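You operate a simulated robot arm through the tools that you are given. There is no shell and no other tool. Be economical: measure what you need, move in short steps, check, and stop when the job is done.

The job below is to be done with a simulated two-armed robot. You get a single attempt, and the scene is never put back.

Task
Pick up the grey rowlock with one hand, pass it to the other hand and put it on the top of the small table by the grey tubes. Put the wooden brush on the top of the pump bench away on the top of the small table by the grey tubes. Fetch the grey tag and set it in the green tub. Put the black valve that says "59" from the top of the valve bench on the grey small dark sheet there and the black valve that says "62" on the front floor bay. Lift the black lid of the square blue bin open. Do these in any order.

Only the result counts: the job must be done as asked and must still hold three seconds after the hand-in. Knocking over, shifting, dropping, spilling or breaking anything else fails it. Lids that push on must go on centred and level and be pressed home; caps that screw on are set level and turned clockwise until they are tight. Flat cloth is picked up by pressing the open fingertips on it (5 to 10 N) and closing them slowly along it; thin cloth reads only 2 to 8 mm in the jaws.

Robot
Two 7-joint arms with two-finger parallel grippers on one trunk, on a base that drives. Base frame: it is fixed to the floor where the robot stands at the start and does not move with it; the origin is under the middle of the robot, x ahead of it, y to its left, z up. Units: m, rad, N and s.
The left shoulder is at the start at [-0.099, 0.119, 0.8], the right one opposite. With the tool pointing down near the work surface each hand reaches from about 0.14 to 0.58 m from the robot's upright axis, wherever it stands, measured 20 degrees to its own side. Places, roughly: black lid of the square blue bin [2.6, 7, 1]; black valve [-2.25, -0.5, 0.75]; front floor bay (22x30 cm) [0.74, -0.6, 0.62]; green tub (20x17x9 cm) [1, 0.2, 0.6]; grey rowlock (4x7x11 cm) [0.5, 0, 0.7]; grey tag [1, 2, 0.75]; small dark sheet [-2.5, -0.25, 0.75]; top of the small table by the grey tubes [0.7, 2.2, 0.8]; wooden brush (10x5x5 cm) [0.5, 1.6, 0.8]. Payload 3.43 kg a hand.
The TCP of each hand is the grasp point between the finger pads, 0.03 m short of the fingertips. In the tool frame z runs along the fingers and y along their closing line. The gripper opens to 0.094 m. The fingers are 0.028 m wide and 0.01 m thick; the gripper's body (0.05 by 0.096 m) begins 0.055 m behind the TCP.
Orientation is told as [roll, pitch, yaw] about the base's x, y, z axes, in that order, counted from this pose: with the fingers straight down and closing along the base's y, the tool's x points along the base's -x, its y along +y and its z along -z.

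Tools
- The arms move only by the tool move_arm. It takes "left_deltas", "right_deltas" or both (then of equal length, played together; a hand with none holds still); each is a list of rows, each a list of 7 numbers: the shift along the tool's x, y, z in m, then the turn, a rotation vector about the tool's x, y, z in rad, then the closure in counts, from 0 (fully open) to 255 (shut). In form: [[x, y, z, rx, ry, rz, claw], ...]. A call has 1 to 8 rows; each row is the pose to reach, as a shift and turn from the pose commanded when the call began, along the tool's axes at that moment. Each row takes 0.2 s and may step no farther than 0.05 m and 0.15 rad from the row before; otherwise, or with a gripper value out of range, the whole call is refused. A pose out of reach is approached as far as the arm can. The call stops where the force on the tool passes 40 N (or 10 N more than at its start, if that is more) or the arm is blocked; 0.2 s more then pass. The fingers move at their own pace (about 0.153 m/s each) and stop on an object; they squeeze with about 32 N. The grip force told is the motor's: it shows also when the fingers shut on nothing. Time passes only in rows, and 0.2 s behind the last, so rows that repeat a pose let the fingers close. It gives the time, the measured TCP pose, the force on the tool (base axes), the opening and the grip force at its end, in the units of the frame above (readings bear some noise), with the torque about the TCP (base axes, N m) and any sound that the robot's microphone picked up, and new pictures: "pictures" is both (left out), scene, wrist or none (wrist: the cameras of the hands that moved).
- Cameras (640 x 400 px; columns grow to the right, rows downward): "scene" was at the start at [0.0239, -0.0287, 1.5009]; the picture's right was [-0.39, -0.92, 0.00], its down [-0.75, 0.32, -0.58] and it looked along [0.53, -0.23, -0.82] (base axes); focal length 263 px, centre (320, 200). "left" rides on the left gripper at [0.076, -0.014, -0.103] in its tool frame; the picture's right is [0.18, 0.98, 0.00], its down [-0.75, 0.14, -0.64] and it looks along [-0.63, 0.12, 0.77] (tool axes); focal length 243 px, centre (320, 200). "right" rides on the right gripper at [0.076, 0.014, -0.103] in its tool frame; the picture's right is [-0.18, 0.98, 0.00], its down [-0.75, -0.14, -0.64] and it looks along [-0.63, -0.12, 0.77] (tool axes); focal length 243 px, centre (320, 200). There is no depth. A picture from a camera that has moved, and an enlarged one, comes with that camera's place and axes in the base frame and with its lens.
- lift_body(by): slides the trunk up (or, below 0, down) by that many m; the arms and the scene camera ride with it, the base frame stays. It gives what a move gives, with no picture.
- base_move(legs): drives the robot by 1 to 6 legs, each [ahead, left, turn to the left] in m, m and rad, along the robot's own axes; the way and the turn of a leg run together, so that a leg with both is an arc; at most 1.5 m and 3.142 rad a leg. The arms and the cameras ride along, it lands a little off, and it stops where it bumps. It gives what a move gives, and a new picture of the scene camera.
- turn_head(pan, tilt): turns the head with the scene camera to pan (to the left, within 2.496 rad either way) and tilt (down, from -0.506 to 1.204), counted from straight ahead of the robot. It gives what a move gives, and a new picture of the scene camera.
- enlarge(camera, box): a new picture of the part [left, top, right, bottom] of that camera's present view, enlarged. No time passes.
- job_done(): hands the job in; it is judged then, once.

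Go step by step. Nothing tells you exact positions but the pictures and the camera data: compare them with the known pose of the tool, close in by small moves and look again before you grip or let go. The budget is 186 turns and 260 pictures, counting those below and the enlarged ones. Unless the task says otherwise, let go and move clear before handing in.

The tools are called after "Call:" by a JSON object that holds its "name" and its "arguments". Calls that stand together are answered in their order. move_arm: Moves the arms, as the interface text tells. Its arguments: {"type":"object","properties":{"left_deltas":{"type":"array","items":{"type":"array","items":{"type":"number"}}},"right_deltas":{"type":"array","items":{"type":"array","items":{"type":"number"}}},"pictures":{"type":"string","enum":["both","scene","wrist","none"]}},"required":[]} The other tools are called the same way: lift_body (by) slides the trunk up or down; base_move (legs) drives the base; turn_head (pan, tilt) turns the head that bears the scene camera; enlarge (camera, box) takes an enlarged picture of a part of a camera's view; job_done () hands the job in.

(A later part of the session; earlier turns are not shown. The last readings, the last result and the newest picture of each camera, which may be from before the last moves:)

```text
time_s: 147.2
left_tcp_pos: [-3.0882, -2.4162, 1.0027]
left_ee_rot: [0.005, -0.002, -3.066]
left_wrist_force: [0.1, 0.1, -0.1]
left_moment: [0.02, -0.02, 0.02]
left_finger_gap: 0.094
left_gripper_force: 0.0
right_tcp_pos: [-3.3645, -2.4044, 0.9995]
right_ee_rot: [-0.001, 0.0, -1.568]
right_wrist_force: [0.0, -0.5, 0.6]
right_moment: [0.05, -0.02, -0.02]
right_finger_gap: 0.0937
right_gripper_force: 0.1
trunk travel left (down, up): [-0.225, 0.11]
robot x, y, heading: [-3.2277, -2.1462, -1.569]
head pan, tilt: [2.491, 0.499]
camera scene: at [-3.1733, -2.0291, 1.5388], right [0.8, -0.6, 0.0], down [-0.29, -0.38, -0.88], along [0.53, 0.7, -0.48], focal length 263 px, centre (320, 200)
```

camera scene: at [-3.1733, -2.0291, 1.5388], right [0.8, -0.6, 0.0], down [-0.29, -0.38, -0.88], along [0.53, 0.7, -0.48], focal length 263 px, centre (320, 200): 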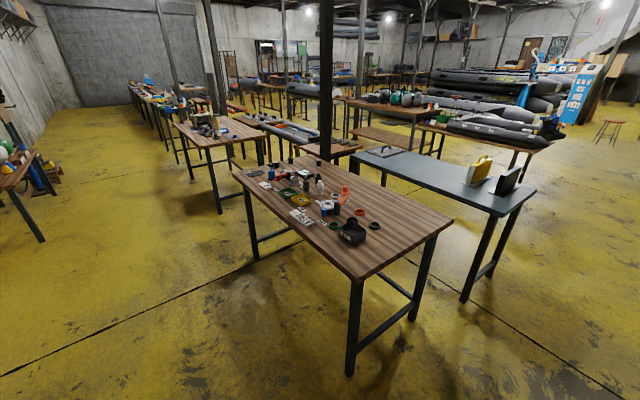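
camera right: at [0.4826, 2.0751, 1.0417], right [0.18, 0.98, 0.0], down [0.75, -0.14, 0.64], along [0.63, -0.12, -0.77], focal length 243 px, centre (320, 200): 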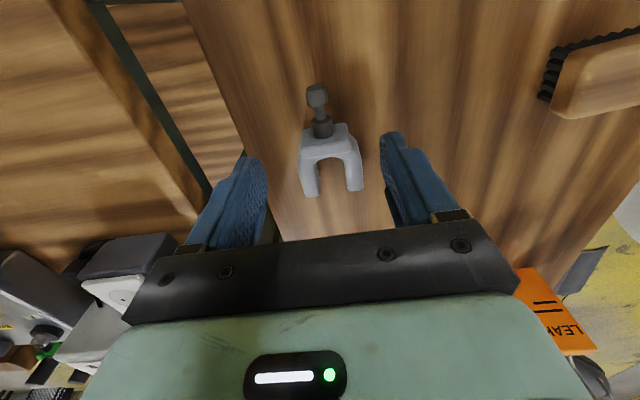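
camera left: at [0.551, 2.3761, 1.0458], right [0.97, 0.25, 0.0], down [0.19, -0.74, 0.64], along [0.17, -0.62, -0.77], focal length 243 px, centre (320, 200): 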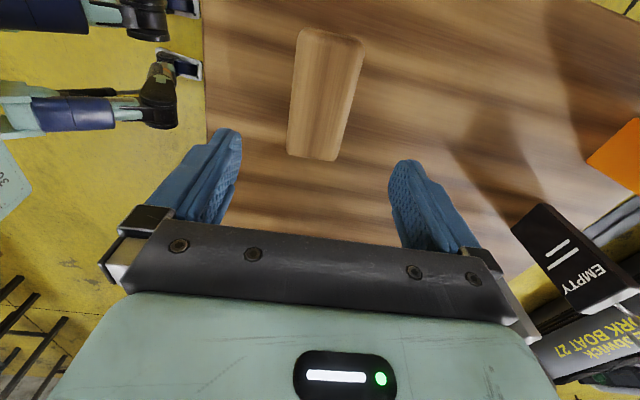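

The bench's right end is accessible through the gap to the desk. I drive behind the bench and into that gap, keeping my heading toward -y.

Call:
{"name": "base_move", "arguments": {"legs": [[-1.5, 0, 0], [-0.95, 0, 0], [0, 0.88, 0]]}}

Call:
{"name": "turn_head", "arguments": {"pan": 0, "tilt": 0.8}}

```text
time_s: 163.1
left_tcp_pos: [-2.6687, 0.0226, 1.0036]
left_ee_rot: [0.003, 0.01, -3.064]
left_wrist_force: [0.0, -1.0, -0.2]
left_moment: [-0.01, 0.02, 0.02]
left_finger_gap: 0.094
left_gripper_force: 0.1
right_tcp_pos: [-2.9456, 0.0336, 0.9987]
right_ee_rot: [0.012, 0.002, -1.562]
right_wrist_force: [0.2, -0.9, 0.2]
right_moment: [-0.01, 0.04, 0.02]
right_finger_gap: 0.094
right_gripper_force: 0.2
trunk travel left (down, up): [-0.225, 0.11]
robot x, y, heading: [-2.8002, 0.2955, -1.561]
head pan, tilt: [2.491, 0.499]
stopped in leg 3: the robot was blocked; the commanded pose is now the measured one
camera scene: at [-2.7622, 0.4084, 1.5404], right [0.8, -0.6, 0.01], down [-0.28, -0.38, -0.88], along [0.53, 0.7, -0.47], focal length 263 px, centre (320, 200)
```

scene: 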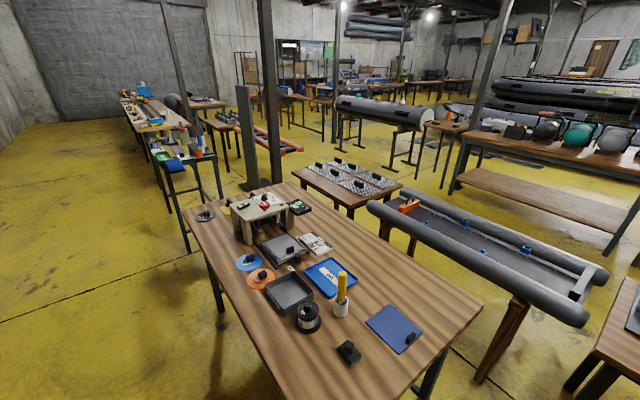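

```text
time_s: 165.3
left_tcp_pos: [-2.672, 0.023, 1.0047]
left_ee_rot: [0.004, 0.013, -3.068]
left_wrist_force: [0.1, -0.2, 0.0]
left_moment: [0.02, 0.01, -0.01]
left_finger_gap: 0.0941
left_gripper_force: 0.0
right_tcp_pos: [-2.949, 0.0337, 0.9971]
right_ee_rot: [0.015, 0.004, -1.565]
right_wrist_force: [0.0, 0.3, 1.0]
right_moment: [-0.02, -0.02, 0.0]
right_finger_gap: 0.094
right_gripper_force: 0.1
trunk travel left (down, up): [-0.225, 0.11]
robot x, y, heading: [-2.793, 0.2932, -1.567]
head pan, tilt: [0.0, 0.799]
camera scene: at [-2.8197, 0.2555, 1.5126], right [-1.0, -0.01, -0.02], down [0.01, 0.72, -0.7], along [0.02, -0.7, -0.72], focal length 263 px, centre (320, 200)
```

scene: 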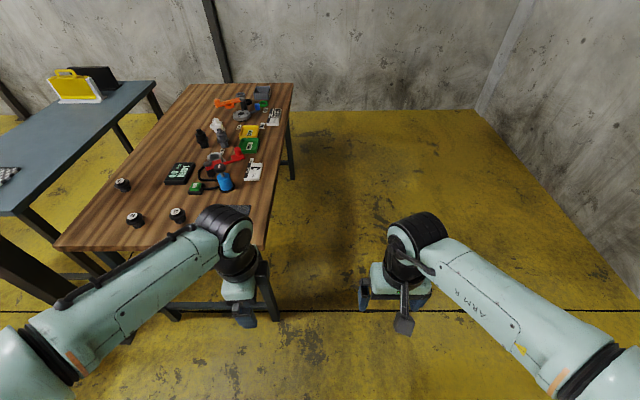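

Something blocked me at x=-2.80. I look to the left side and behind to see what.

Call:
{"name": "turn_head", "arguments": {"pan": 1.9, "tilt": 1.1}}

```text
time_s: 167.2
left_tcp_pos: [-2.6718, 0.0225, 1.0044]
left_ee_rot: [0.007, 0.014, -3.067]
left_wrist_force: [0.9, -0.4, 0.5]
left_moment: [-0.01, 0.0, 0.02]
left_finger_gap: 0.094
left_gripper_force: 0.1
right_tcp_pos: [-2.9482, 0.0347, 0.9965]
right_ee_rot: [0.016, 0.003, -1.567]
right_wrist_force: [0.3, 0.6, -0.7]
right_moment: [-0.03, 0.01, -0.01]
right_finger_gap: 0.0939
right_gripper_force: 0.1
trunk travel left (down, up): [-0.225, 0.11]
robot x, y, heading: [-2.7973, 0.2961, -1.567]
head pan, tilt: [1.901, 1.1]
camera scene: at [-2.7602, 0.3569, 1.492], right [0.33, -0.94, 0.0], down [-0.83, -0.29, -0.47], along [0.44, 0.15, -0.88], focal length 263 px, centre (320, 200)
```

scene: 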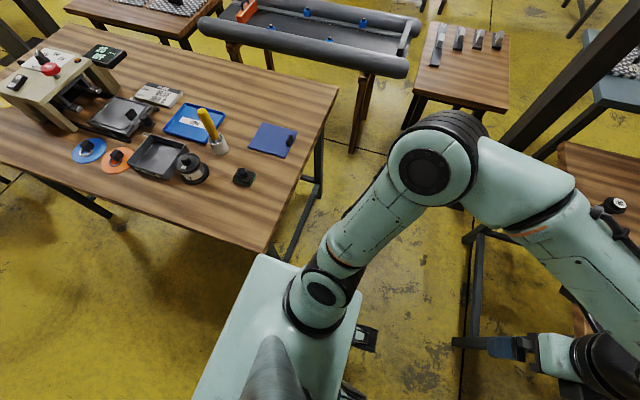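

The rear of my trunk reaches about 0.3 m back and touched the desk corner. I ease off, move forward toward the bench, then go left again.

Call:
{"name": "base_move", "arguments": {"legs": [[0, -0.06, 0], [0.13, 0, 0], [0, 0.3, 0]]}}

Call:
{"name": "turn_head", "arguments": {"pan": 1.9, "tilt": 1.1}}

```text
time_s: 172.1
left_tcp_pos: [-2.4155, -0.1054, 1.0022]
left_ee_rot: [0.005, -0.004, -3.069]
left_wrist_force: [0.7, 0.6, -0.2]
left_moment: [-0.01, -0.01, -0.03]
left_finger_gap: 0.094
left_gripper_force: 0.2
right_tcp_pos: [-2.6907, -0.0948, 0.9992]
right_ee_rot: [-0.001, 0.003, -1.566]
right_wrist_force: [-0.8, -0.6, -0.2]
right_moment: [0.02, 0.0, 0.02]
right_finger_gap: 0.0942
right_gripper_force: 0.0
trunk travel left (down, up): [-0.225, 0.11]
robot x, y, heading: [-2.5568, 0.1677, -1.563]
head pan, tilt: [1.901, 1.1]
camera scene: at [-2.4946, 0.2287, 1.4911], right [0.33, -0.94, 0.0], down [-0.84, -0.29, -0.45], along [0.43, 0.15, -0.89], focal length 263 px, centre (320, 200)
```

scene: 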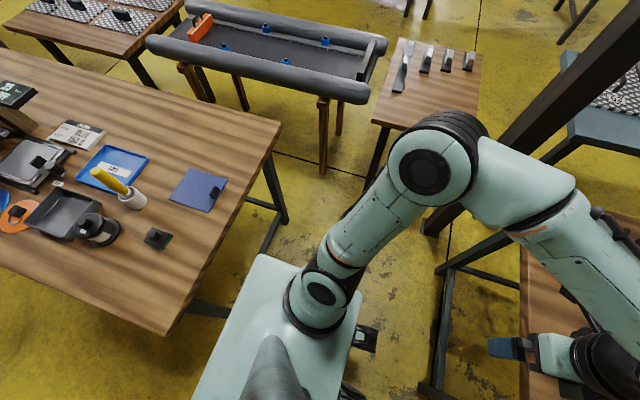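

```text
time_s: 172.7
left_tcp_pos: [-2.4149, -0.1055, 1.002]
left_ee_rot: [0.006, -0.003, -3.07]
left_wrist_force: [0.5, -0.8, 0.1]
left_moment: [-0.03, 0.0, 0.01]
left_finger_gap: 0.0941
left_gripper_force: 0.1
right_tcp_pos: [-2.6916, -0.0948, 0.999]
right_ee_rot: [0.0, 0.001, -1.568]
right_wrist_force: [0.6, -0.1, -0.1]
right_moment: [-0.01, 0.03, 0.02]
right_finger_gap: 0.0938
right_gripper_force: 0.1
trunk travel left (down, up): [-0.225, 0.11]
robot x, y, heading: [-2.5531, 0.1676, -1.569]
head pan, tilt: [1.901, 1.1]
camera scene: at [-2.4948, 0.2287, 1.4911], right [0.33, -0.94, 0.0], down [-0.84, -0.29, -0.45], along [0.43, 0.15, -0.89], focal length 263 px, centre (320, 200)
```

scene: 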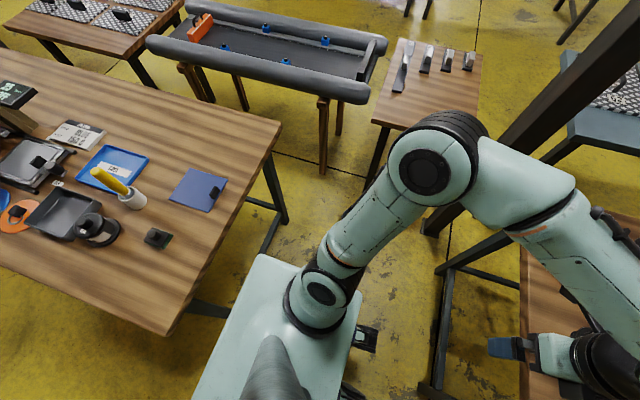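

Call:
{"name": "base_move", "arguments": {"legs": [[0.02, 0.2, 0]]}}

Call:
{"name": "turn_head", "arguments": {"pan": 0.0, "tilt": 0.9}}

```text
time_s: 175.1
left_tcp_pos: [-2.2148, -0.1265, 1.0024]
left_ee_rot: [0.005, -0.001, -3.069]
left_wrist_force: [-0.7, -0.8, 0.5]
left_moment: [-0.01, 0.03, -0.02]
left_finger_gap: 0.0943
left_gripper_force: 0.2
right_tcp_pos: [-2.4919, -0.1141, 0.9981]
right_ee_rot: [-0.001, 0.002, -1.568]
right_wrist_force: [0.3, -0.3, 0.1]
right_moment: [0.02, -0.01, -0.02]
right_finger_gap: 0.0939
right_gripper_force: 0.1
trunk travel left (down, up): [-0.225, 0.11]
robot x, y, heading: [-2.3564, 0.1464, -1.564]
head pan, tilt: [1.901, 1.1]
camera scene: at [-2.2951, 0.2096, 1.4911], right [0.33, -0.94, 0.0], down [-0.84, -0.29, -0.45], along [0.43, 0.15, -0.89], focal length 263 px, centre (320, 200)
```

scene: 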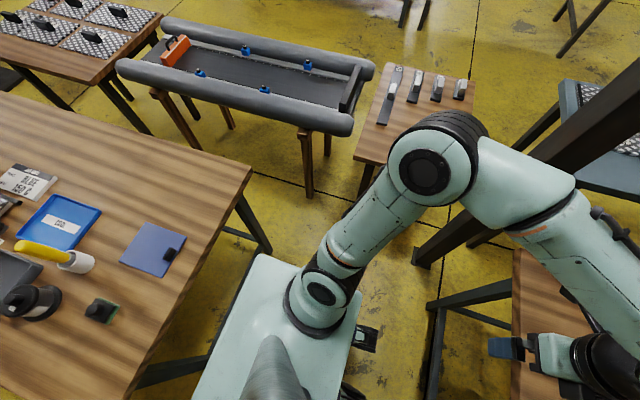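

```text
time_s: 177.0
left_tcp_pos: [-2.215, -0.1255, 1.0025]
left_ee_rot: [0.004, -0.003, -3.07]
left_wrist_force: [0.3, 0.4, 0.5]
left_moment: [-0.01, -0.03, 0.0]
left_finger_gap: 0.0939
left_gripper_force: 0.1
right_tcp_pos: [-2.4923, -0.1134, 0.9983]
right_ee_rot: [0.001, 0.001, -1.566]
right_wrist_force: [0.9, 0.9, -0.3]
right_moment: [0.0, 0.0, -0.01]
right_finger_gap: 0.0939
right_gripper_force: 0.0
trunk travel left (down, up): [-0.225, 0.11]
robot x, y, heading: [-2.3516, 0.1455, -1.567]
head pan, tilt: [0.0, 0.901]
camera scene: at [-2.3546, 0.1134, 1.505], right [-1.0, -0.01, 0.0], down [0.0, 0.78, -0.62], along [0.0, -0.62, -0.78], focal length 263 px, centre (320, 200)
```

scene: 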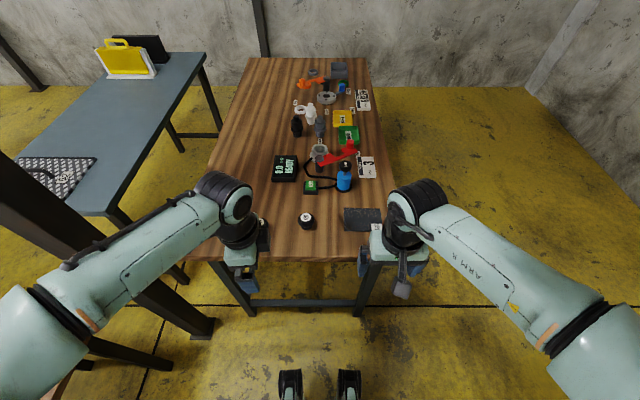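

Call:
{"name": "enlarge", "arguments": {"camera": "scene", "box": [220, 170, 420, 295]}}

Call:
{"name": "enlarge", "arguments": {"camera": "left", "box": [0, 0, 640, 400]}}

Call:
{"name": "enlarge", "arguments": {"camera": "right", "box": [0, 0, 640, 400]}}

```text
3.20 times, centred on (320, 232) of scene
camera zoom: at [-2.3546, 0.1134, 1.505], right [-1.0, -0.01, 0.0], down [0.0, 0.78, -0.62], along [0.0, -0.62, -0.78], focal length 842 px, centre (320, 96)
```

zoom: 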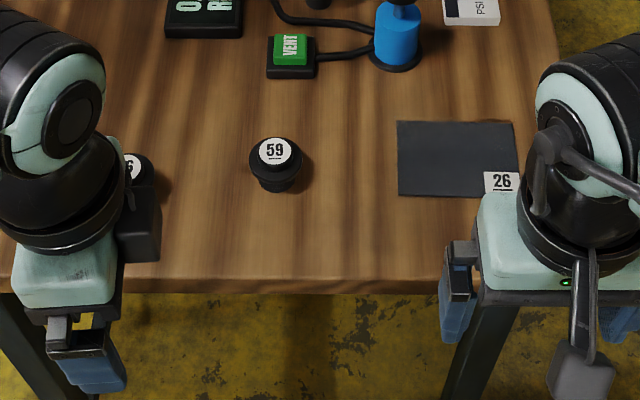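

```text
1.00 times, centred on (320, 200) of left (not enlarged: the box is as wide or as high as the picture)
camera zoom: at [-2.1399, -0.1042, 1.1037], right [0.26, -0.97, 0.0], down [-0.74, -0.19, 0.64], along [-0.62, -0.17, -0.76], focal length 243 px, centre (320, 200)
```

zoom: 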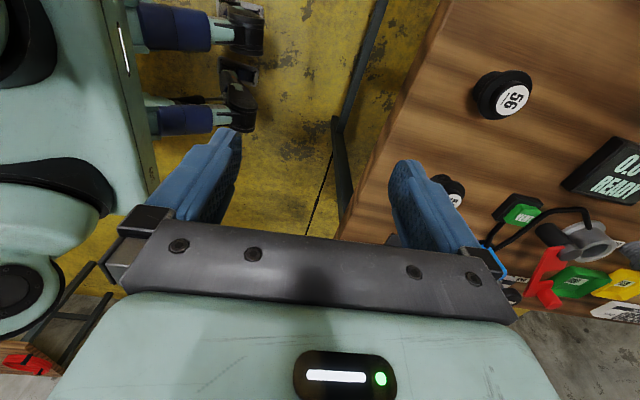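

```text
1.00 times, centred on (320, 200) of right (not enlarged: the box is as wide or as high as the picture)
camera zoom: at [-2.4777, -0.0376, 1.1019], right [0.98, -0.18, 0.0], down [-0.14, -0.76, 0.64], along [-0.12, -0.63, -0.77], focal length 243 px, centre (320, 200)
```

zoom: 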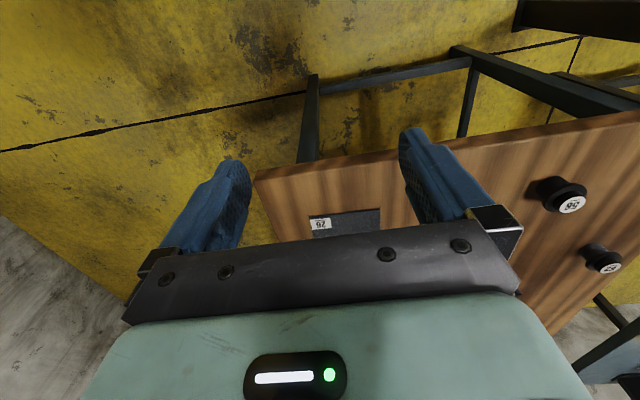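

The "59" valve is at about (-2.31, -0.38) and the sheet at (-2.50, -0.40); a "56" and a third valve are hidden behind the left arm. I shift the left hand aside to read the third label.

Call:
{"name": "move_arm", "arguments": {"left_deltas": [[0.04, -0.01, 0, 0, 0, 0, 0], [0.08, -0.02, 0, 0, 0, 0, 0], [0.12, -0.04, 0, 0, 0, 0, 0], [0.16, -0.06, 0, 0, 0, 0, 0], [0.2, -0.08, 0, 0, 0, 0, 0]], "pictures": "both"}}

Call:
{"name": "enlarge", "arguments": {"camera": "scene", "box": [200, 150, 400, 275]}}

```text
time_s: 178.2
left_tcp_pos: [-2.0212, -0.03, 1.0001]
left_ee_rot: [0.004, -0.003, -3.069]
left_wrist_force: [-0.1, -0.5, -0.1]
left_moment: [-0.02, 0.01, -0.01]
left_finger_gap: 0.0939
left_gripper_force: 0.1
right_tcp_pos: [-2.4911, -0.1141, 0.9991]
right_ee_rot: [0.0, 0.002, -1.568]
right_wrist_force: [0.6, -0.2, 0.3]
right_moment: [-0.01, -0.02, 0.0]
right_finger_gap: 0.0939
right_gripper_force: 0.0
trunk travel left (down, up): [-0.225, 0.11]
robot x, y, heading: [-2.3539, 0.1455, -1.568]
head pan, tilt: [0.0, 0.901]
camera scene: at [-2.3541, 0.1141, 1.505], right [-1.0, 0.0, 0.0], down [0.0, 0.78, -0.62], along [0.0, -0.62, -0.78], focal length 263 px, centre (320, 200)
camera left: at [-1.9451, -0.0091, 1.1022], right [0.26, -0.97, 0.0], down [-0.74, -0.19, 0.64], along [-0.62, -0.17, -0.76], focal length 243 px, centre (320, 200)
```

scene: 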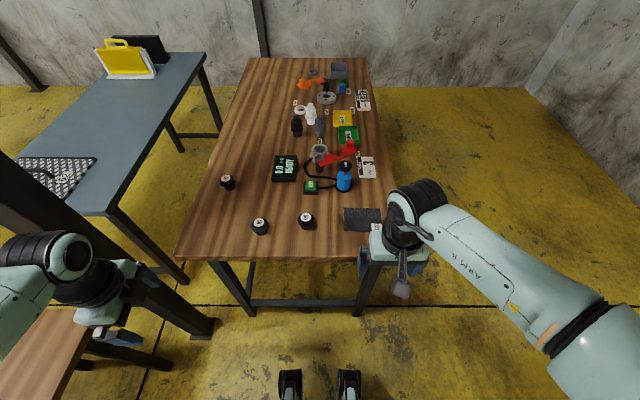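
left: 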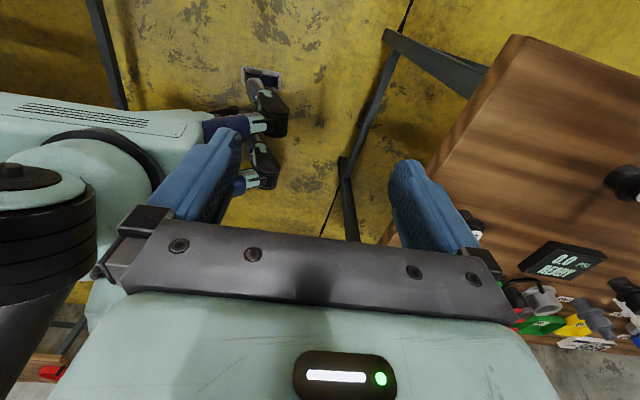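

```text
3.20 times, centred on (300, 212) of scene
camera zoom: at [-2.3541, 0.1141, 1.505], right [-1.0, 0.0, 0.0], down [0.0, 0.78, -0.62], along [0.0, -0.62, -0.78], focal length 842 px, centre (384, 160)
```

zoom: 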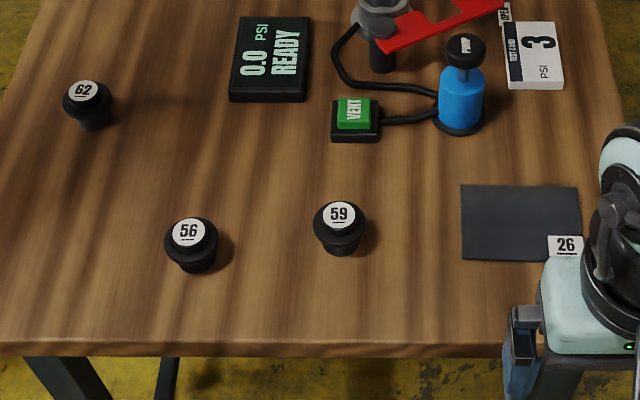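

Now all labels are readable: 62, 56 and 59. I bring the right hand above "59".

Call:
{"name": "move_arm", "arguments": {"right_deltas": [[-0.04, 0.028, 0, 0, 0, 0, 0], [-0.08, 0.056, 0, 0, 0, 0, 0], [-0.12, 0.084, 0, 0, 0, 0, 0], [-0.16, 0.112, 0, 0, 0, 0, 0], [-0.2, 0.14, 0, 0, 0, 0, 0], [-0.235, 0.17, 0.02, 0, 0, 0, 0], [-0.26, 0.184, 0.05, 0, 0, 0, 0], [-0.26, 0.184, 0.08, 0, 0, 0, 0]], "pictures": "both"}}

```text
refused: row 6 steps farther than a row can; nothing moved
```

Call:
{"name": "move_arm", "arguments": {"right_deltas": [[-0.035, 0.025, 0, 0, 0, 0, 0], [-0.07, 0.05, 0, 0, 0, 0, 0], [-0.105, 0.075, 0, 0, 0, 0, 0], [-0.14, 0.1, 0, 0, 0, 0, 0], [-0.175, 0.125, 0.01, 0, 0, 0, 0], [-0.21, 0.15, 0.025, 0, 0, 0, 0], [-0.24, 0.17, 0.05, 0, 0, 0, 0], [-0.26, 0.184, 0.08, 0, 0, 0, 0]], "pictures": "both"}}

```text
time_s: 180.0
left_tcp_pos: [-2.0204, -0.0317, 1.0005]
left_ee_rot: [0.005, -0.002, -3.069]
left_wrist_force: [1.2, -0.2, -0.7]
left_moment: [0.01, 0.02, 0.0]
left_finger_gap: 0.0939
left_gripper_force: 0.0
right_tcp_pos: [-2.317, -0.3435, 0.9111]
right_ee_rot: [-0.003, 0.002, -1.566]
right_wrist_force: [0.0, 0.6, 0.3]
right_moment: [-0.01, 0.03, 0.0]
right_finger_gap: 0.0941
right_gripper_force: 0.0
right hand out of reach, approached as far as the arm can: row 7, 8
trunk travel left (down, up): [-0.225, 0.11]
robot x, y, heading: [-2.3523, 0.1455, -1.563]
head pan, tilt: [0.0, 0.901]
camera scene: at [-2.353, 0.1131, 1.505], right [-1.0, -0.01, 0.0], down [0.0, 0.78, -0.62], along [0.0, -0.62, -0.78], focal length 263 px, centre (320, 200)
camera right: at [-2.3036, -0.2673, 1.014], right [0.98, -0.18, 0.0], down [-0.14, -0.76, 0.64], along [-0.12, -0.63, -0.77], focal length 243 px, centre (320, 200)
```

scene: 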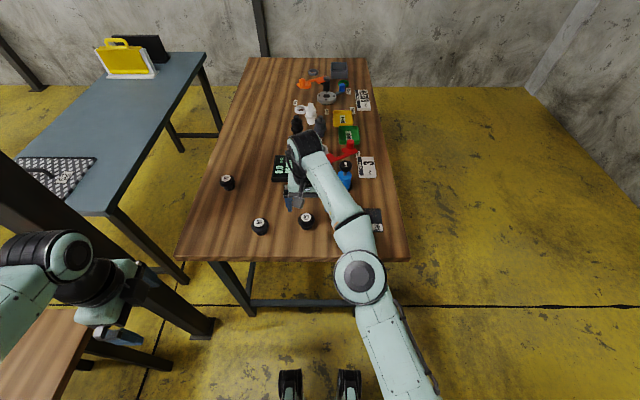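
right: 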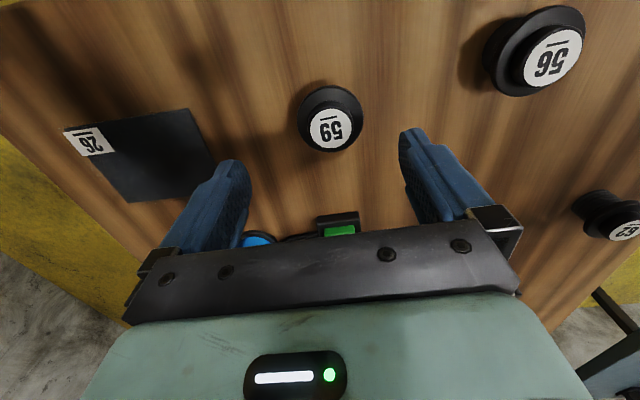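

By triangulation the bench top is at z≈0.80 and "59" stands at (-2.310, -0.338) with its top at about 0.857. I descend over it with open fingers and check.

Call:
{"name": "move_arm", "arguments": {"right_deltas": [[0.005, 0.007, 0.02, 0, 0, 0, 0], [0.005, 0.007, 0.04, 0, 0, 0, 0], [0.005, 0.007, 0.055, 0, 0, 0, 0], [0.005, 0.007, 0.068, 0, 0, 0, 0], [0.005, 0.007, 0.068, 0, 0, 0, 0]], "pictures": "wrist"}}

Call:
{"name": "enlarge", "arguments": {"camera": "scene", "box": [240, 170, 400, 270]}}

```text
time_s: 181.2
left_tcp_pos: [-2.0224, -0.0309, 1.0016]
left_ee_rot: [0.004, -0.002, -3.068]
left_wrist_force: [1.1, 0.2, 0.6]
left_moment: [0.03, 0.02, 0.0]
left_finger_gap: 0.0941
left_gripper_force: 0.1
right_tcp_pos: [-2.3119, -0.3382, 0.842]
right_ee_rot: [-0.001, 0.003, -1.568]
right_wrist_force: [0.1, -0.8, -0.9]
right_moment: [0.02, 0.03, 0.0]
right_finger_gap: 0.0937
right_gripper_force: 0.1
trunk travel left (down, up): [-0.225, 0.11]
robot x, y, heading: [-2.3562, 0.1447, -1.561]
head pan, tilt: [0.0, 0.901]
camera right: at [-2.2979, -0.2613, 0.9456], right [0.98, -0.18, 0.0], down [-0.14, -0.76, 0.64], along [-0.12, -0.63, -0.77], focal length 243 px, centre (320, 200)
```

right: 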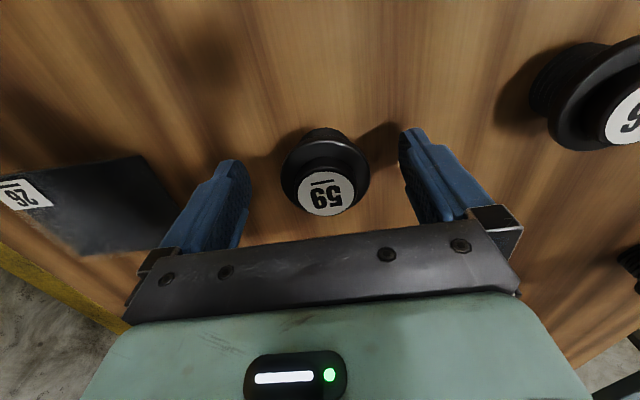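

```text
4.00 times, centred on (320, 220) of scene
camera zoom: at [-2.3547, 0.1135, 1.505], right [-1.0, 0.0, 0.0], down [0.0, 0.78, -0.62], along [0.0, -0.62, -0.78], focal length 1053 px, centre (320, 120)
```

zoom: 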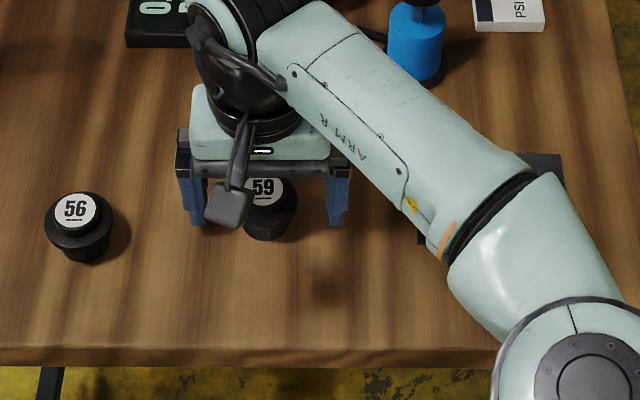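

Call:
{"name": "move_arm", "arguments": {"right_deltas": [[0.004, 0.003, 0.001, 0, 0, 0, 0], [0.004, 0.003, 0.001, 0, 0, 0, 100], [0.004, 0.003, 0.001, 0, 0, 0, 255], [0.004, 0.003, 0.001, 0, 0, 0, 255], [0.004, 0.003, -0.02, 0, 0, 0, 255], [0.004, 0.003, -0.05, 0, 0, 0, 255]], "pictures": "wrist"}}

```text
time_s: 182.6
left_tcp_pos: [-2.0215, -0.031, 1.0009]
left_ee_rot: [0.007, -0.001, -3.07]
left_wrist_force: [0.7, -0.4, 0.4]
left_moment: [-0.03, -0.01, -0.02]
left_finger_gap: 0.0941
left_gripper_force: 0.0
right_tcp_pos: [-2.3109, -0.3344, 0.8929]
right_ee_rot: [-0.001, 0.002, -1.568]
right_wrist_force: [0.7, -0.3, -0.9]
right_moment: [-0.02, -0.01, -0.01]
right_finger_gap: 0.0505
right_gripper_force: 32.4
trunk travel left (down, up): [-0.225, 0.11]
robot x, y, heading: [-2.3537, 0.1458, -1.568]
head pan, tilt: [0.0, 0.901]
camera right: at [-2.2954, -0.2576, 0.9962], right [0.98, -0.18, 0.0], down [-0.14, -0.76, 0.64], along [-0.12, -0.63, -0.77], focal length 243 px, centre (320, 200)
```

right: 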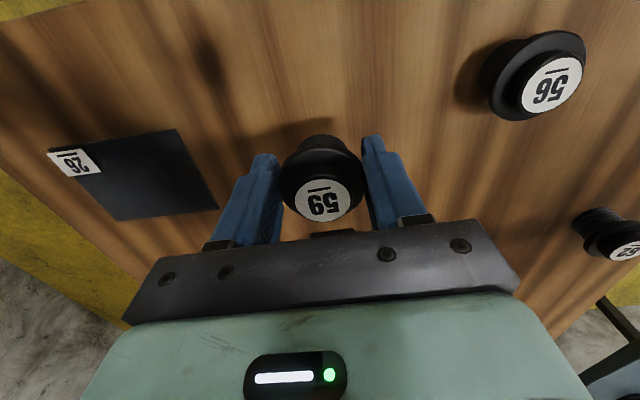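

"59" is in the right hand. I carry it over the sheet centre (about (-2.487, -0.36)).

Call:
{"name": "move_arm", "arguments": {"right_deltas": [[-0.005, -0.045, 0, 0, 0, 0, 255], [-0.01, -0.09, 0, 0, 0, 0, 255], [-0.02, -0.135, 0, 0, 0, 0, 255], [-0.028, -0.176, 0, 0, 0, 0, 255], [-0.028, -0.176, 0.025, 0, 0, 0, 255]], "pictures": "both"}}

Call:
{"name": "enlarge", "arguments": {"camera": "scene", "box": [280, 160, 440, 280]}}

```text
time_s: 183.8
left_tcp_pos: [-2.021, -0.0317, 1.0022]
left_ee_rot: [0.005, -0.003, -3.068]
left_wrist_force: [0.1, 0.0, -0.6]
left_moment: [0.02, 0.0, 0.02]
left_finger_gap: 0.0941
left_gripper_force: 0.0
right_tcp_pos: [-2.4851, -0.3632, 0.8685]
right_ee_rot: [0.0, 0.003, -1.567]
right_wrist_force: [0.3, -0.7, -1.0]
right_moment: [0.0, 0.01, 0.02]
right_finger_gap: 0.0507
right_gripper_force: 32.0
trunk travel left (down, up): [-0.225, 0.11]
robot x, y, heading: [-2.3585, 0.1456, -1.569]
head pan, tilt: [0.0, 0.901]
camera scene: at [-2.3545, 0.1131, 1.505], right [-1.0, 0.0, 0.0], down [0.0, 0.78, -0.62], along [0.0, -0.62, -0.78], focal length 263 px, centre (320, 200)
camera right: at [-2.4714, -0.2873, 0.9707], right [0.98, -0.18, 0.0], down [-0.14, -0.76, 0.64], along [-0.12, -0.63, -0.77], focal length 243 px, centre (320, 200)
```

scene: 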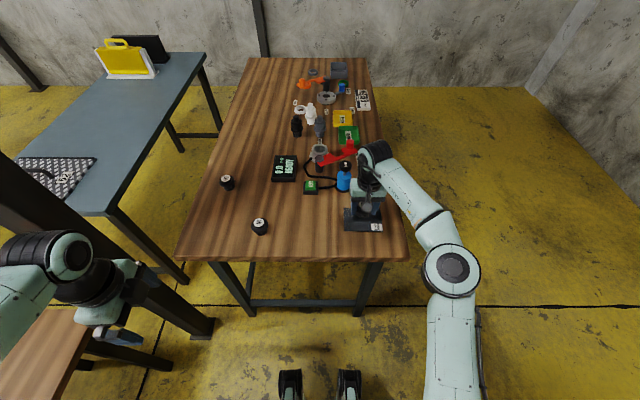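
right: 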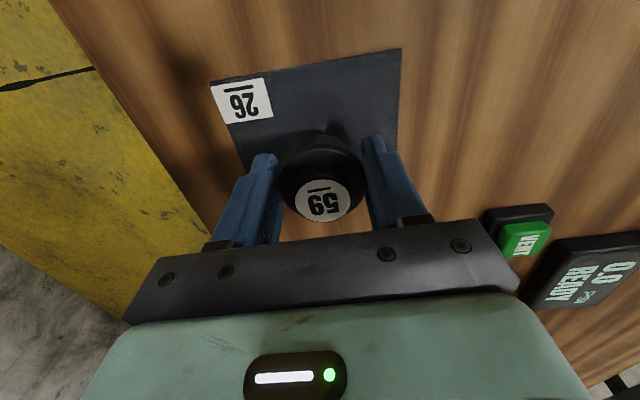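

```text
3.33 times, centred on (360, 220) of scene
camera zoom: at [-2.3545, 0.1131, 1.505], right [-1.0, 0.0, 0.0], down [0.0, 0.78, -0.62], along [0.0, -0.62, -0.78], focal length 878 px, centre (187, 133)
```

zoom: 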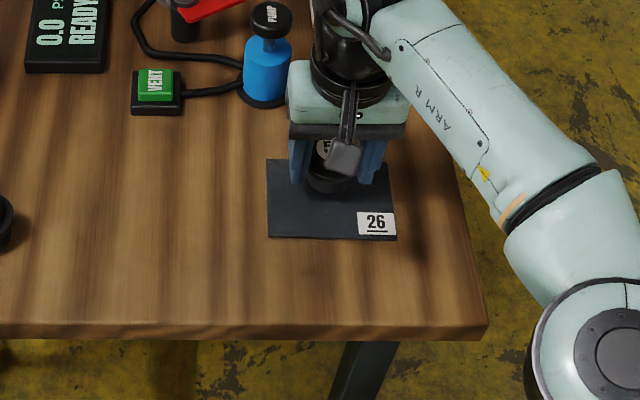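

The valve is over the sheet's centre. I lower it and release.

Call:
{"name": "move_arm", "arguments": {"right_deltas": [[-0.001, -0.006, 0.012, 0, 0, 0, 255], [-0.001, -0.006, 0.021, 0, 0, 0, 255], [-0.001, -0.006, 0.025, 0, 0, 0, 255], [-0.001, -0.006, 0.025, 0, 0, 0, 180], [-0.001, -0.006, 0.025, 0, 0, 0, 60], [-0.001, -0.006, 0.025, 0, 0, 0, 0], [-0.001, -0.006, -0.02, 0, 0, 0, 0], [-0.001, -0.006, -0.065, 0, 0, 0, 0]], "pictures": "both"}}

```text
time_s: 185.6
left_tcp_pos: [-2.0204, -0.0305, 1.0014]
left_ee_rot: [0.006, 0.0, -3.068]
left_wrist_force: [0.4, 0.5, -0.6]
left_moment: [0.0, -0.01, 0.02]
left_finger_gap: 0.0939
left_gripper_force: 0.0
right_tcp_pos: [-2.491, -0.3627, 0.9331]
right_ee_rot: [-0.003, 0.002, -1.566]
right_wrist_force: [-0.5, 0.9, -0.3]
right_moment: [-0.03, -0.02, 0.0]
right_finger_gap: 0.0939
right_gripper_force: 0.0
trunk travel left (down, up): [-0.225, 0.11]
robot x, y, heading: [-2.3544, 0.1464, -1.561]
head pan, tilt: [0.0, 0.901]
camera scene: at [-2.3541, 0.1136, 1.505], right [-1.0, -0.01, 0.0], down [0.0, 0.78, -0.62], along [0.0, -0.62, -0.78], focal length 263 px, centre (320, 200)
camera right: at [-2.4773, -0.2863, 1.0361], right [0.98, -0.18, 0.0], down [-0.14, -0.76, 0.64], along [-0.12, -0.63, -0.77], focal length 243 px, centre (320, 200)
```

scene: 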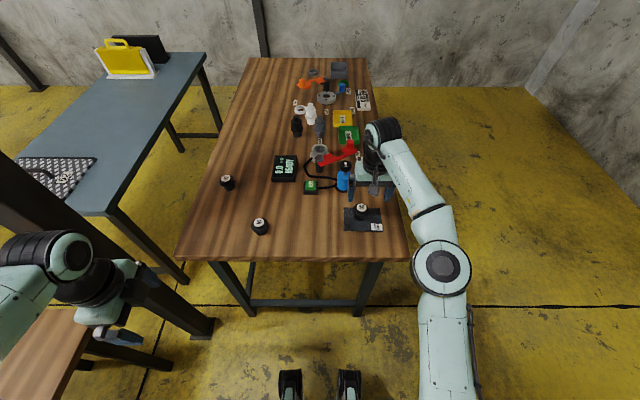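
right: 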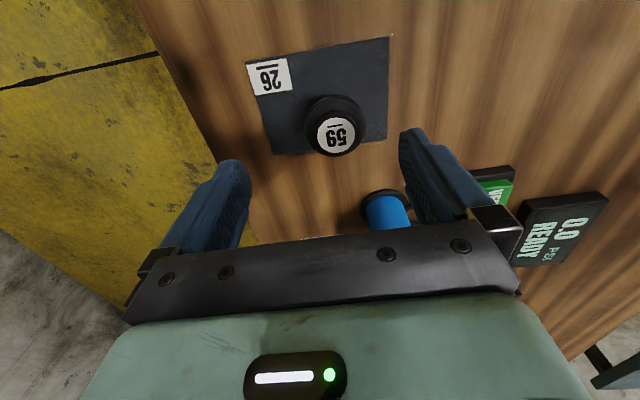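

"59" sits on the sheet. Now I retract the right hand, tuck the left inward and shift the base a little for "62".

Call:
{"name": "move_arm", "arguments": {"left_deltas": [[-0.04, 0.01, 0, 0, 0, 0, 0], [-0.08, 0.02, 0, 0, 0, 0, 0], [-0.12, 0.04, 0, 0, 0, 0, 0], [-0.16, 0.06, 0, 0, 0, 0, 0], [-0.18, 0.08, 0, 0, 0, 0, 0]], "right_deltas": [[0, 0, -0.04, 0, 0, 0, 0], [0.04, 0, -0.06, 0, 0, 0, 0], [0.08, 0, -0.06, 0, 0, 0, 0], [0.12, 0, -0.06, 0, 0, 0, 0], [0.16, -0.03, -0.06, 0, 0, 0, 0]], "pictures": "none"}}

Call:
{"name": "base_move", "arguments": {"legs": [[0, 0.15, 0], [0.07, 0, 0]]}}

```text
time_s: 186.8
left_tcp_pos: [-2.1972, -0.1226, 1.002]
left_ee_rot: [0.005, -0.002, -3.068]
left_wrist_force: [0.4, 0.2, 0.8]
left_moment: [0.03, -0.03, -0.01]
left_finger_gap: 0.0941
left_gripper_force: 0.2
right_tcp_pos: [-2.5214, -0.202, 0.9932]
right_ee_rot: [0.001, 0.002, -1.568]
right_wrist_force: [0.2, 0.1, -0.2]
right_moment: [-0.02, 0.0, -0.04]
right_finger_gap: 0.0938
right_gripper_force: 0.1
right hand out of reach, approached as far as the arm can: row 1
trunk travel left (down, up): [-0.225, 0.11]
robot x, y, heading: [-2.3543, 0.1473, -1.569]
head pan, tilt: [0.0, 0.901]
```

```text
time_s: 189.3
left_tcp_pos: [-2.0458, -0.1923, 1.0017]
left_ee_rot: [0.004, -0.003, -3.068]
left_wrist_force: [-0.7, 0.5, -1.0]
left_moment: [0.01, 0.01, 0.0]
left_finger_gap: 0.0941
left_gripper_force: 0.0
right_tcp_pos: [-2.3705, -0.2733, 0.994]
right_ee_rot: [0.001, 0.001, -1.566]
right_wrist_force: [0.2, -0.5, -0.2]
right_moment: [0.01, 0.01, -0.01]
right_finger_gap: 0.0938
right_gripper_force: 0.2
trunk travel left (down, up): [-0.225, 0.11]
robot x, y, heading: [-2.2035, 0.0773, -1.563]
head pan, tilt: [0.0, 0.901]
camera scene: at [-2.2041, 0.0436, 1.5049], right [-1.0, -0.01, 0.0], down [0.0, 0.78, -0.62], along [0.0, -0.62, -0.78], focal length 263 px, centre (320, 200)
```

scene: 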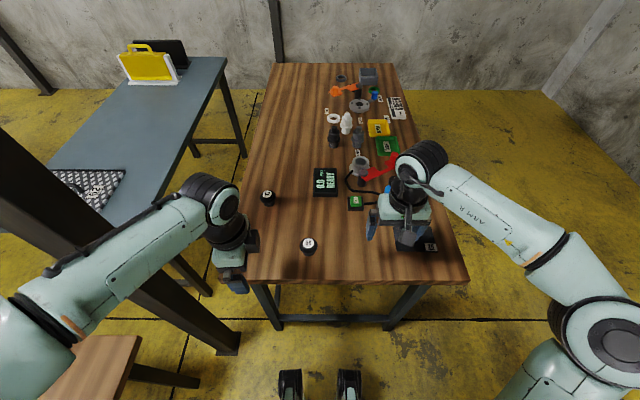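

Call:
{"name": "move_arm", "arguments": {"left_deltas": [[-0.002, 0.042, 0, 0, 0, 0, 0], [-0.004, 0.084, 0, 0, 0, 0, 0], [-0.006, 0.126, 0, 0, 0, 0, 0], [-0.008, 0.168, 0.01, 0, 0, 0, 0], [-0.01, 0.21, 0.025, 0, 0, 0, 0], [-0.012, 0.25, 0.045, 0, 0, 0, 0], [-0.012, 0.285, 0.07, 0, 0, 0, 0], [-0.012, 0.305, 0.095, 0, 0, 0, 0]], "pictures": "both"}}

```text
time_s: 191.2
left_tcp_pos: [-2.0283, -0.4533, 0.903]
left_ee_rot: [0.006, -0.002, -3.066]
left_wrist_force: [0.3, -0.3, -0.5]
left_moment: [0.02, -0.03, -0.01]
left_finger_gap: 0.0941
left_gripper_force: 0.0
left hand out of reach, approached as far as the arm can: row 6, 7, 8
right_tcp_pos: [-2.3697, -0.2735, 0.9942]
right_ee_rot: [0.001, 0.001, -1.567]
right_wrist_force: [0.2, 0.6, 0.4]
right_moment: [-0.01, 0.0, 0.01]
right_finger_gap: 0.0942
right_gripper_force: 0.1
trunk travel left (down, up): [-0.225, 0.11]
robot x, y, heading: [-2.209, 0.0776, -1.56]
head pan, tilt: [0.0, 0.901]
camera scene: at [-2.2043, 0.0443, 1.505], right [-1.0, -0.01, 0.0], down [0.0, 0.78, -0.62], along [0.0, -0.62, -0.78], focal length 263 px, centre (320, 200)
camera left: at [-1.9526, -0.4311, 1.0048], right [0.26, -0.97, 0.0], down [-0.74, -0.19, 0.64], along [-0.62, -0.17, -0.76], focal length 243 px, centre (320, 200)
```

scene: 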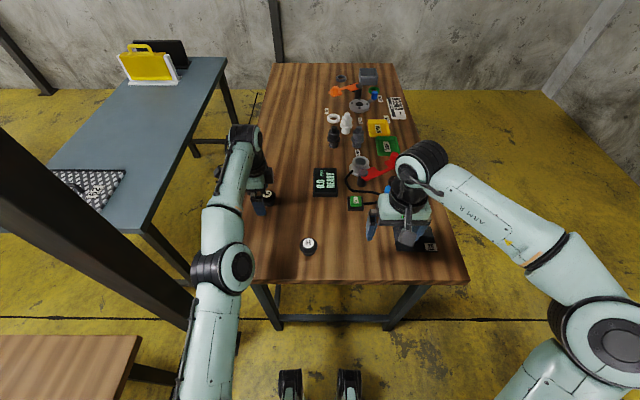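
left: 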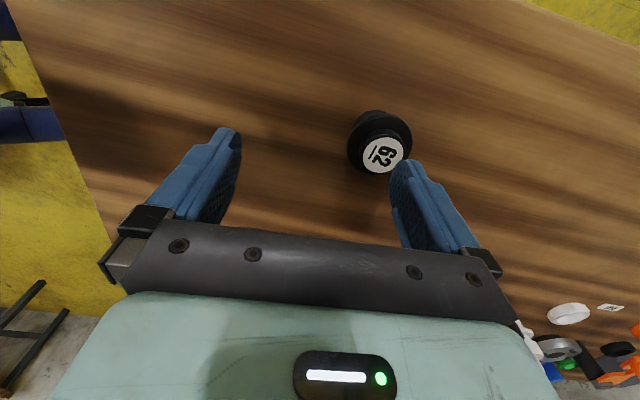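

I am a few centimetres short, so I drive 0.045 m ahead with the hand held above valve height.

Call:
{"name": "base_move", "arguments": {"legs": [[0.045, 0, 0]]}}

Call:
{"name": "enlarge", "arguments": {"camera": "left", "box": [160, 60, 480, 260]}}

```text
time_s: 192.1
left_tcp_pos: [-2.0277, -0.4971, 0.9021]
left_ee_rot: [0.002, 0.0, -3.069]
left_wrist_force: [0.1, -0.7, -0.6]
left_moment: [0.04, -0.01, -0.03]
left_finger_gap: 0.0937
left_gripper_force: 0.0
right_tcp_pos: [-2.3684, -0.3181, 0.9929]
right_ee_rot: [0.001, 0.003, -1.565]
right_wrist_force: [-0.8, -0.8, -0.2]
right_moment: [0.02, -0.03, -0.01]
right_finger_gap: 0.0938
right_gripper_force: 0.2
trunk travel left (down, up): [-0.225, 0.11]
robot x, y, heading: [-2.2053, 0.0334, -1.568]
head pan, tilt: [0.0, 0.901]
camera scene: at [-2.2039, -0.0011, 1.5049], right [-1.0, -0.01, 0.0], down [0.0, 0.78, -0.62], along [0.0, -0.62, -0.78], focal length 263 px, centre (320, 200)
```

scene: 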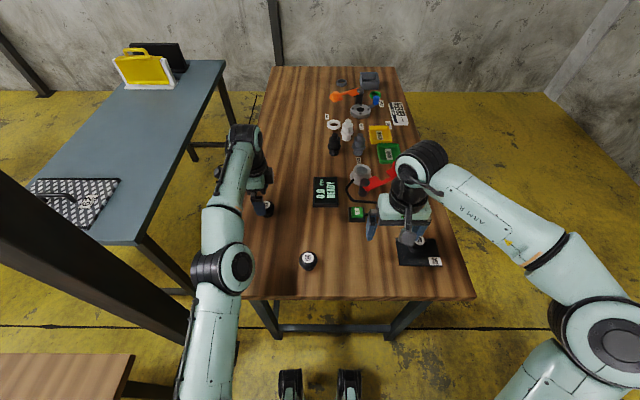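

```text
2.00 times, centred on (320, 160) of left
camera zoom: at [-1.9524, -0.476, 1.0045], right [0.26, -0.97, 0.0], down [-0.74, -0.19, 0.64], along [-0.62, -0.17, -0.77], focal length 485 px, centre (320, 280)
```

zoom: 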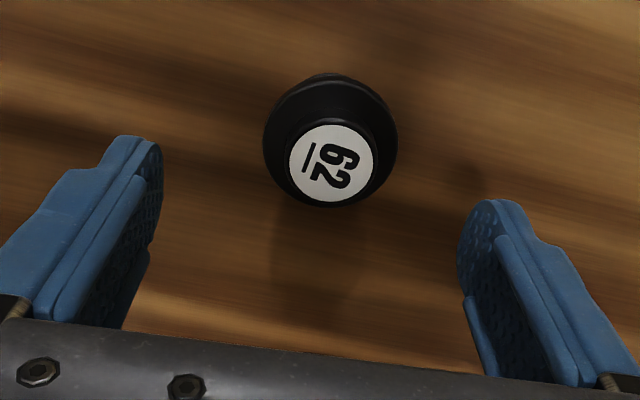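

Call:
{"name": "move_arm", "arguments": {"left_deltas": [[0.005, 0.002, 0.02, 0, 0, 0, 0], [0.005, 0.002, 0.04, 0, 0, 0, 0], [0.005, 0.002, 0.06, 0, 0, 0, 0], [0.005, 0.002, 0.06, 0, 0, 0, 100], [0.005, 0.002, 0.06, 0, 0, 0, 255], [0.005, 0.002, 0.06, 0, 0, 0, 255], [0.005, 0.002, 0.03, 0, 0, 0, 255], [0.005, 0.002, 0.0, 0, 0, 0, 255]], "pictures": "both"}}

```text
time_s: 193.8
left_tcp_pos: [-2.0239, -0.4972, 0.9031]
left_ee_rot: [0.003, -0.001, -3.069]
left_wrist_force: [0.1, -0.4, -0.3]
left_moment: [-0.06, -0.01, 0.02]
left_finger_gap: 0.0504
left_gripper_force: 31.8
right_tcp_pos: [-2.3695, -0.3182, 0.9937]
right_ee_rot: [0.001, 0.003, -1.565]
right_wrist_force: [-0.2, 0.0, 0.2]
right_moment: [0.06, 0.0, 0.01]
right_finger_gap: 0.0941
right_gripper_force: 0.0
trunk travel left (down, up): [-0.225, 0.11]
robot x, y, heading: [-2.2039, 0.0346, -1.57]
head pan, tilt: [0.0, 0.901]
camera scene: at [-2.2043, -0.0001, 1.5049], right [-1.0, -0.01, 0.0], down [0.0, 0.78, -0.62], along [0.0, -0.62, -0.78], focal length 263 px, centre (320, 200)
camera left: at [-1.9484, -0.4758, 1.0039], right [0.26, -0.97, 0.0], down [-0.74, -0.19, 0.64], along [-0.62, -0.17, -0.76], focal length 243 px, centre (320, 200)
```

scene: 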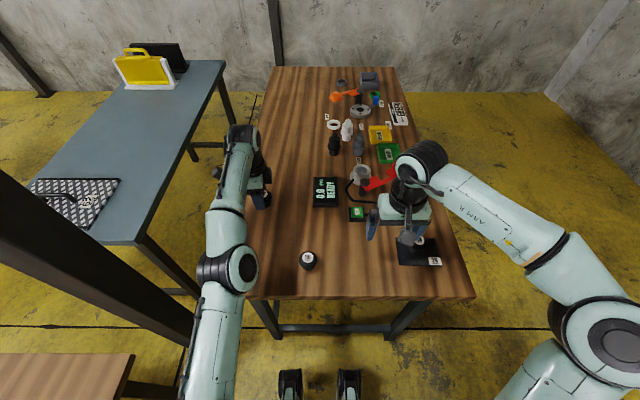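
left: 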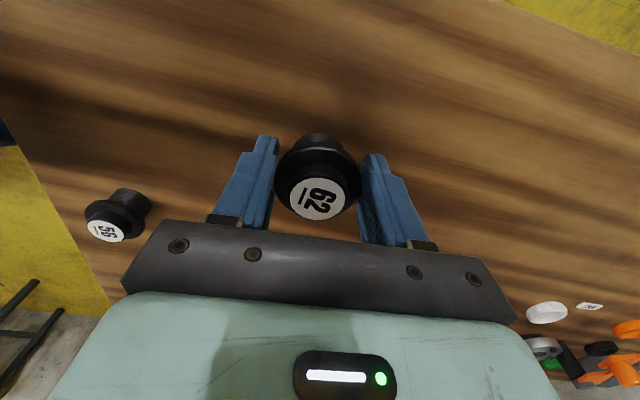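

Valve "62" is held. I retract both hands and drive back the same way round to the start area.

Call:
{"name": "move_arm", "arguments": {"left_deltas": [[0, -0.04, -0.03, 0, 0, 0, 255], [0, -0.08, -0.06, 0, 0, 0, 255], [0, -0.12, -0.09, 0, 0, 0, 255], [0, -0.165, -0.1, 0, 0, 0, 255], [0, -0.21, -0.1, 0, 0, 0, 255], [0, -0.25, -0.1, 0, 0, 0, 255], [0, -0.27, -0.1, 0, 0, 0, 255]], "right_deltas": [[0.02, 0, 0, 0, 0, 0, 0], [0.04, 0, 0, 0, 0, 0, 0], [0.06, 0, 0, 0, 0, 0, 0], [0.08, 0, 0, 0, 0, 0, 0], [0.09, 0, 0, 0, 0, 0, 0], [0.1, 0, 0, 0, 0, 0, 0], [0.1, 0, 0, 0, 0, 0, 0]], "pictures": "none"}}

Call:
{"name": "base_move", "arguments": {"legs": [[-0.1, 0, 0], [0, -1.05, 0], [1.5, 0, 0], [0.78, 0, 0], [0, 1.5, 0], [0, 1.4, 0]]}}

```text
time_s: 195.4
left_tcp_pos: [-2.0482, -0.4458, 1.0338]
left_ee_rot: [0.004, -0.003, -3.067]
left_wrist_force: [-0.2, 0.1, -0.4]
left_moment: [0.03, 0.01, -0.04]
left_finger_gap: 0.0503
left_gripper_force: 32.0
left hand out of reach, approached as far as the arm can: row 1, 2, 3, 4, 5, 6, 7
right_tcp_pos: [-2.371, -0.2158, 0.9939]
right_ee_rot: [-0.001, 0.002, -1.567]
right_wrist_force: [0.2, -0.4, 0.0]
right_moment: [0.02, -0.04, 0.0]
right_finger_gap: 0.094
right_gripper_force: 0.0
trunk travel left (down, up): [-0.225, 0.11]
robot x, y, heading: [-2.2033, 0.033, -1.566]
head pan, tilt: [0.0, 0.901]
```

```text
time_s: 225.4
left_tcp_pos: [-1.9435, -2.6209, 1.0334]
left_ee_rot: [0.001, -0.013, -3.083]
left_wrist_force: [-4.5, 0.9, 0.1]
left_moment: [-0.05, -0.58, 0.08]
left_finger_gap: 0.0505
left_gripper_force: 32.2
right_tcp_pos: [-2.2546, -2.3927, 0.9947]
right_ee_rot: [-0.002, 0.003, -1.569]
right_wrist_force: [-0.1, -0.3, 0.1]
right_moment: [0.01, -0.03, 0.01]
right_finger_gap: 0.0942
right_gripper_force: 0.1
trunk travel left (down, up): [-0.225, 0.11]
robot x, y, heading: [-2.0863, -2.1415, -1.56]
head pan, tilt: [0.0, 0.901]
stopped in leg 5: the force on the tool passed its limit at 55 N (the readings are from after the stop); the commanded pose is now the measured one
camera scene: at [-2.0871, -2.1763, 1.505], right [-1.0, 0.0, 0.0], down [0.0, 0.78, -0.62], along [0.0, -0.62, -0.78], focal length 263 px, centre (320, 200)
```

scene: 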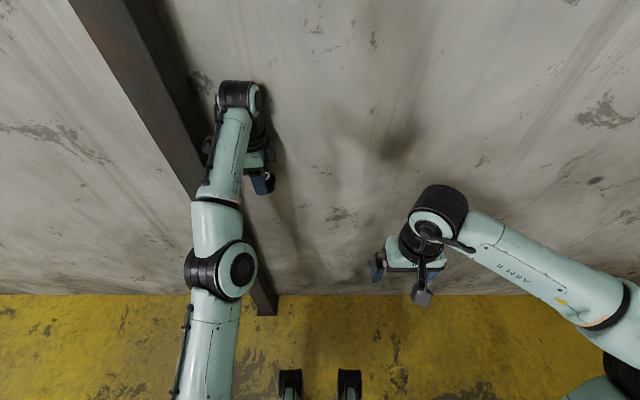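

The left arm had not retracted fully and touched the pillar; the valve is still held. I back off and pull the arm in.

Call:
{"name": "base_move", "arguments": {"legs": [[0, -0.15, 0]]}}

Call:
{"name": "move_arm", "arguments": {"left_deltas": [[0, -0.04, 0.02, 0, 0, 0, 255], [0, -0.08, 0.03, 0, 0, 0, 255], [0, -0.12, 0.03, 0, 0, 0, 255], [0, -0.16, 0.03, 0, 0, 0, 255], [0, -0.2, 0.03, 0, 0, 0, 255], [0, -0.22, 0.03, 0, 0, 0, 255]], "pictures": "both"}}

```text
time_s: 227.4
left_tcp_pos: [-2.0918, -2.6231, 1.0335]
left_ee_rot: [0.002, -0.012, -3.081]
left_wrist_force: [0.3, -0.1, -1.2]
left_moment: [0.01, 0.01, 0.0]
left_finger_gap: 0.0509
left_gripper_force: 32.1
right_tcp_pos: [-2.4042, -2.3925, 0.9942]
right_ee_rot: [-0.001, 0.002, -1.569]
right_wrist_force: [0.4, -0.4, 0.3]
right_moment: [-0.02, -0.02, -0.04]
right_finger_gap: 0.0942
right_gripper_force: 0.0
trunk travel left (down, up): [-0.225, 0.11]
robot x, y, heading: [-2.2346, -2.1432, -1.572]
head pan, tilt: [0.0, 0.901]
camera scene: at [-2.2373, -2.1765, 1.505], right [-1.0, 0.0, 0.0], down [0.0, 0.78, -0.62], along [0.0, -0.62, -0.78], focal length 263 px, centre (320, 200)
```

scene: 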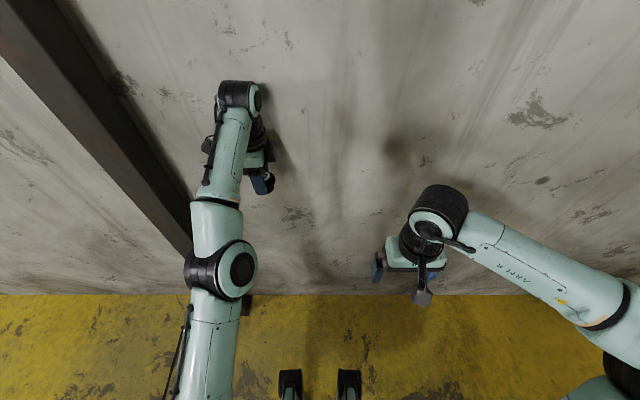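

```text
time_s: 228.6
left_tcp_pos: [-2.1419, -2.6344, 1.0824]
left_ee_rot: [0.214, -0.1, -2.965]
left_wrist_force: [0.2, 1.1, -1.1]
left_moment: [-0.03, -0.04, 0.03]
left_finger_gap: 0.0504
left_gripper_force: 31.4
left hand out of reach, approached as far as the arm can: row 1, 2, 3, 4, 5
right_tcp_pos: [-2.4042, -2.3901, 0.9937]
right_ee_rot: [-0.002, 0.001, -1.571]
right_wrist_force: [0.0, 0.6, -0.2]
right_moment: [0.0, 0.0, 0.02]
right_finger_gap: 0.094
right_gripper_force: 0.0
trunk travel left (down, up): [-0.225, 0.11]
robot x, y, heading: [-2.2342, -2.1445, -1.569]
head pan, tilt: [0.0, 0.901]
stopped in row 6 (left hand): the force on the tool passed its limit at 86 N (the readings are from after the stop); the commanded pose is now the measured one
camera scene: at [-2.2372, -2.1736, 1.505], right [-1.0, 0.0, 0.0], down [0.0, 0.78, -0.62], along [0.0, -0.62, -0.78], focal length 263 px, centre (320, 200)
camera left: at [-2.0638, -2.5839, 1.1709], right [0.37, -0.91, 0.19], down [-0.67, -0.12, 0.73], along [-0.64, -0.4, -0.66], focal length 243 px, centre (320, 200)
```

scene: 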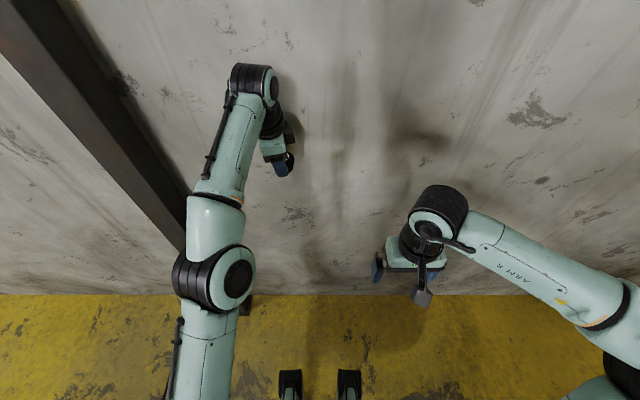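
left: 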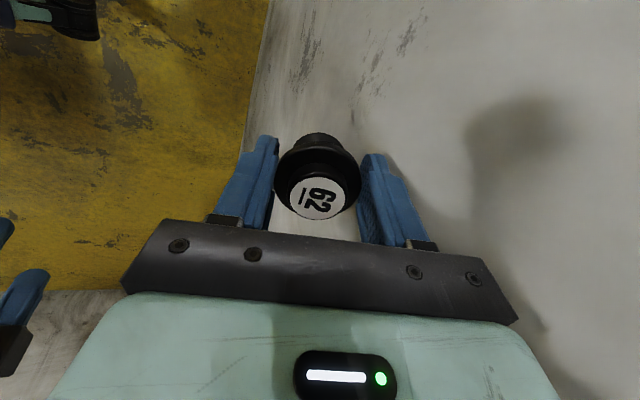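

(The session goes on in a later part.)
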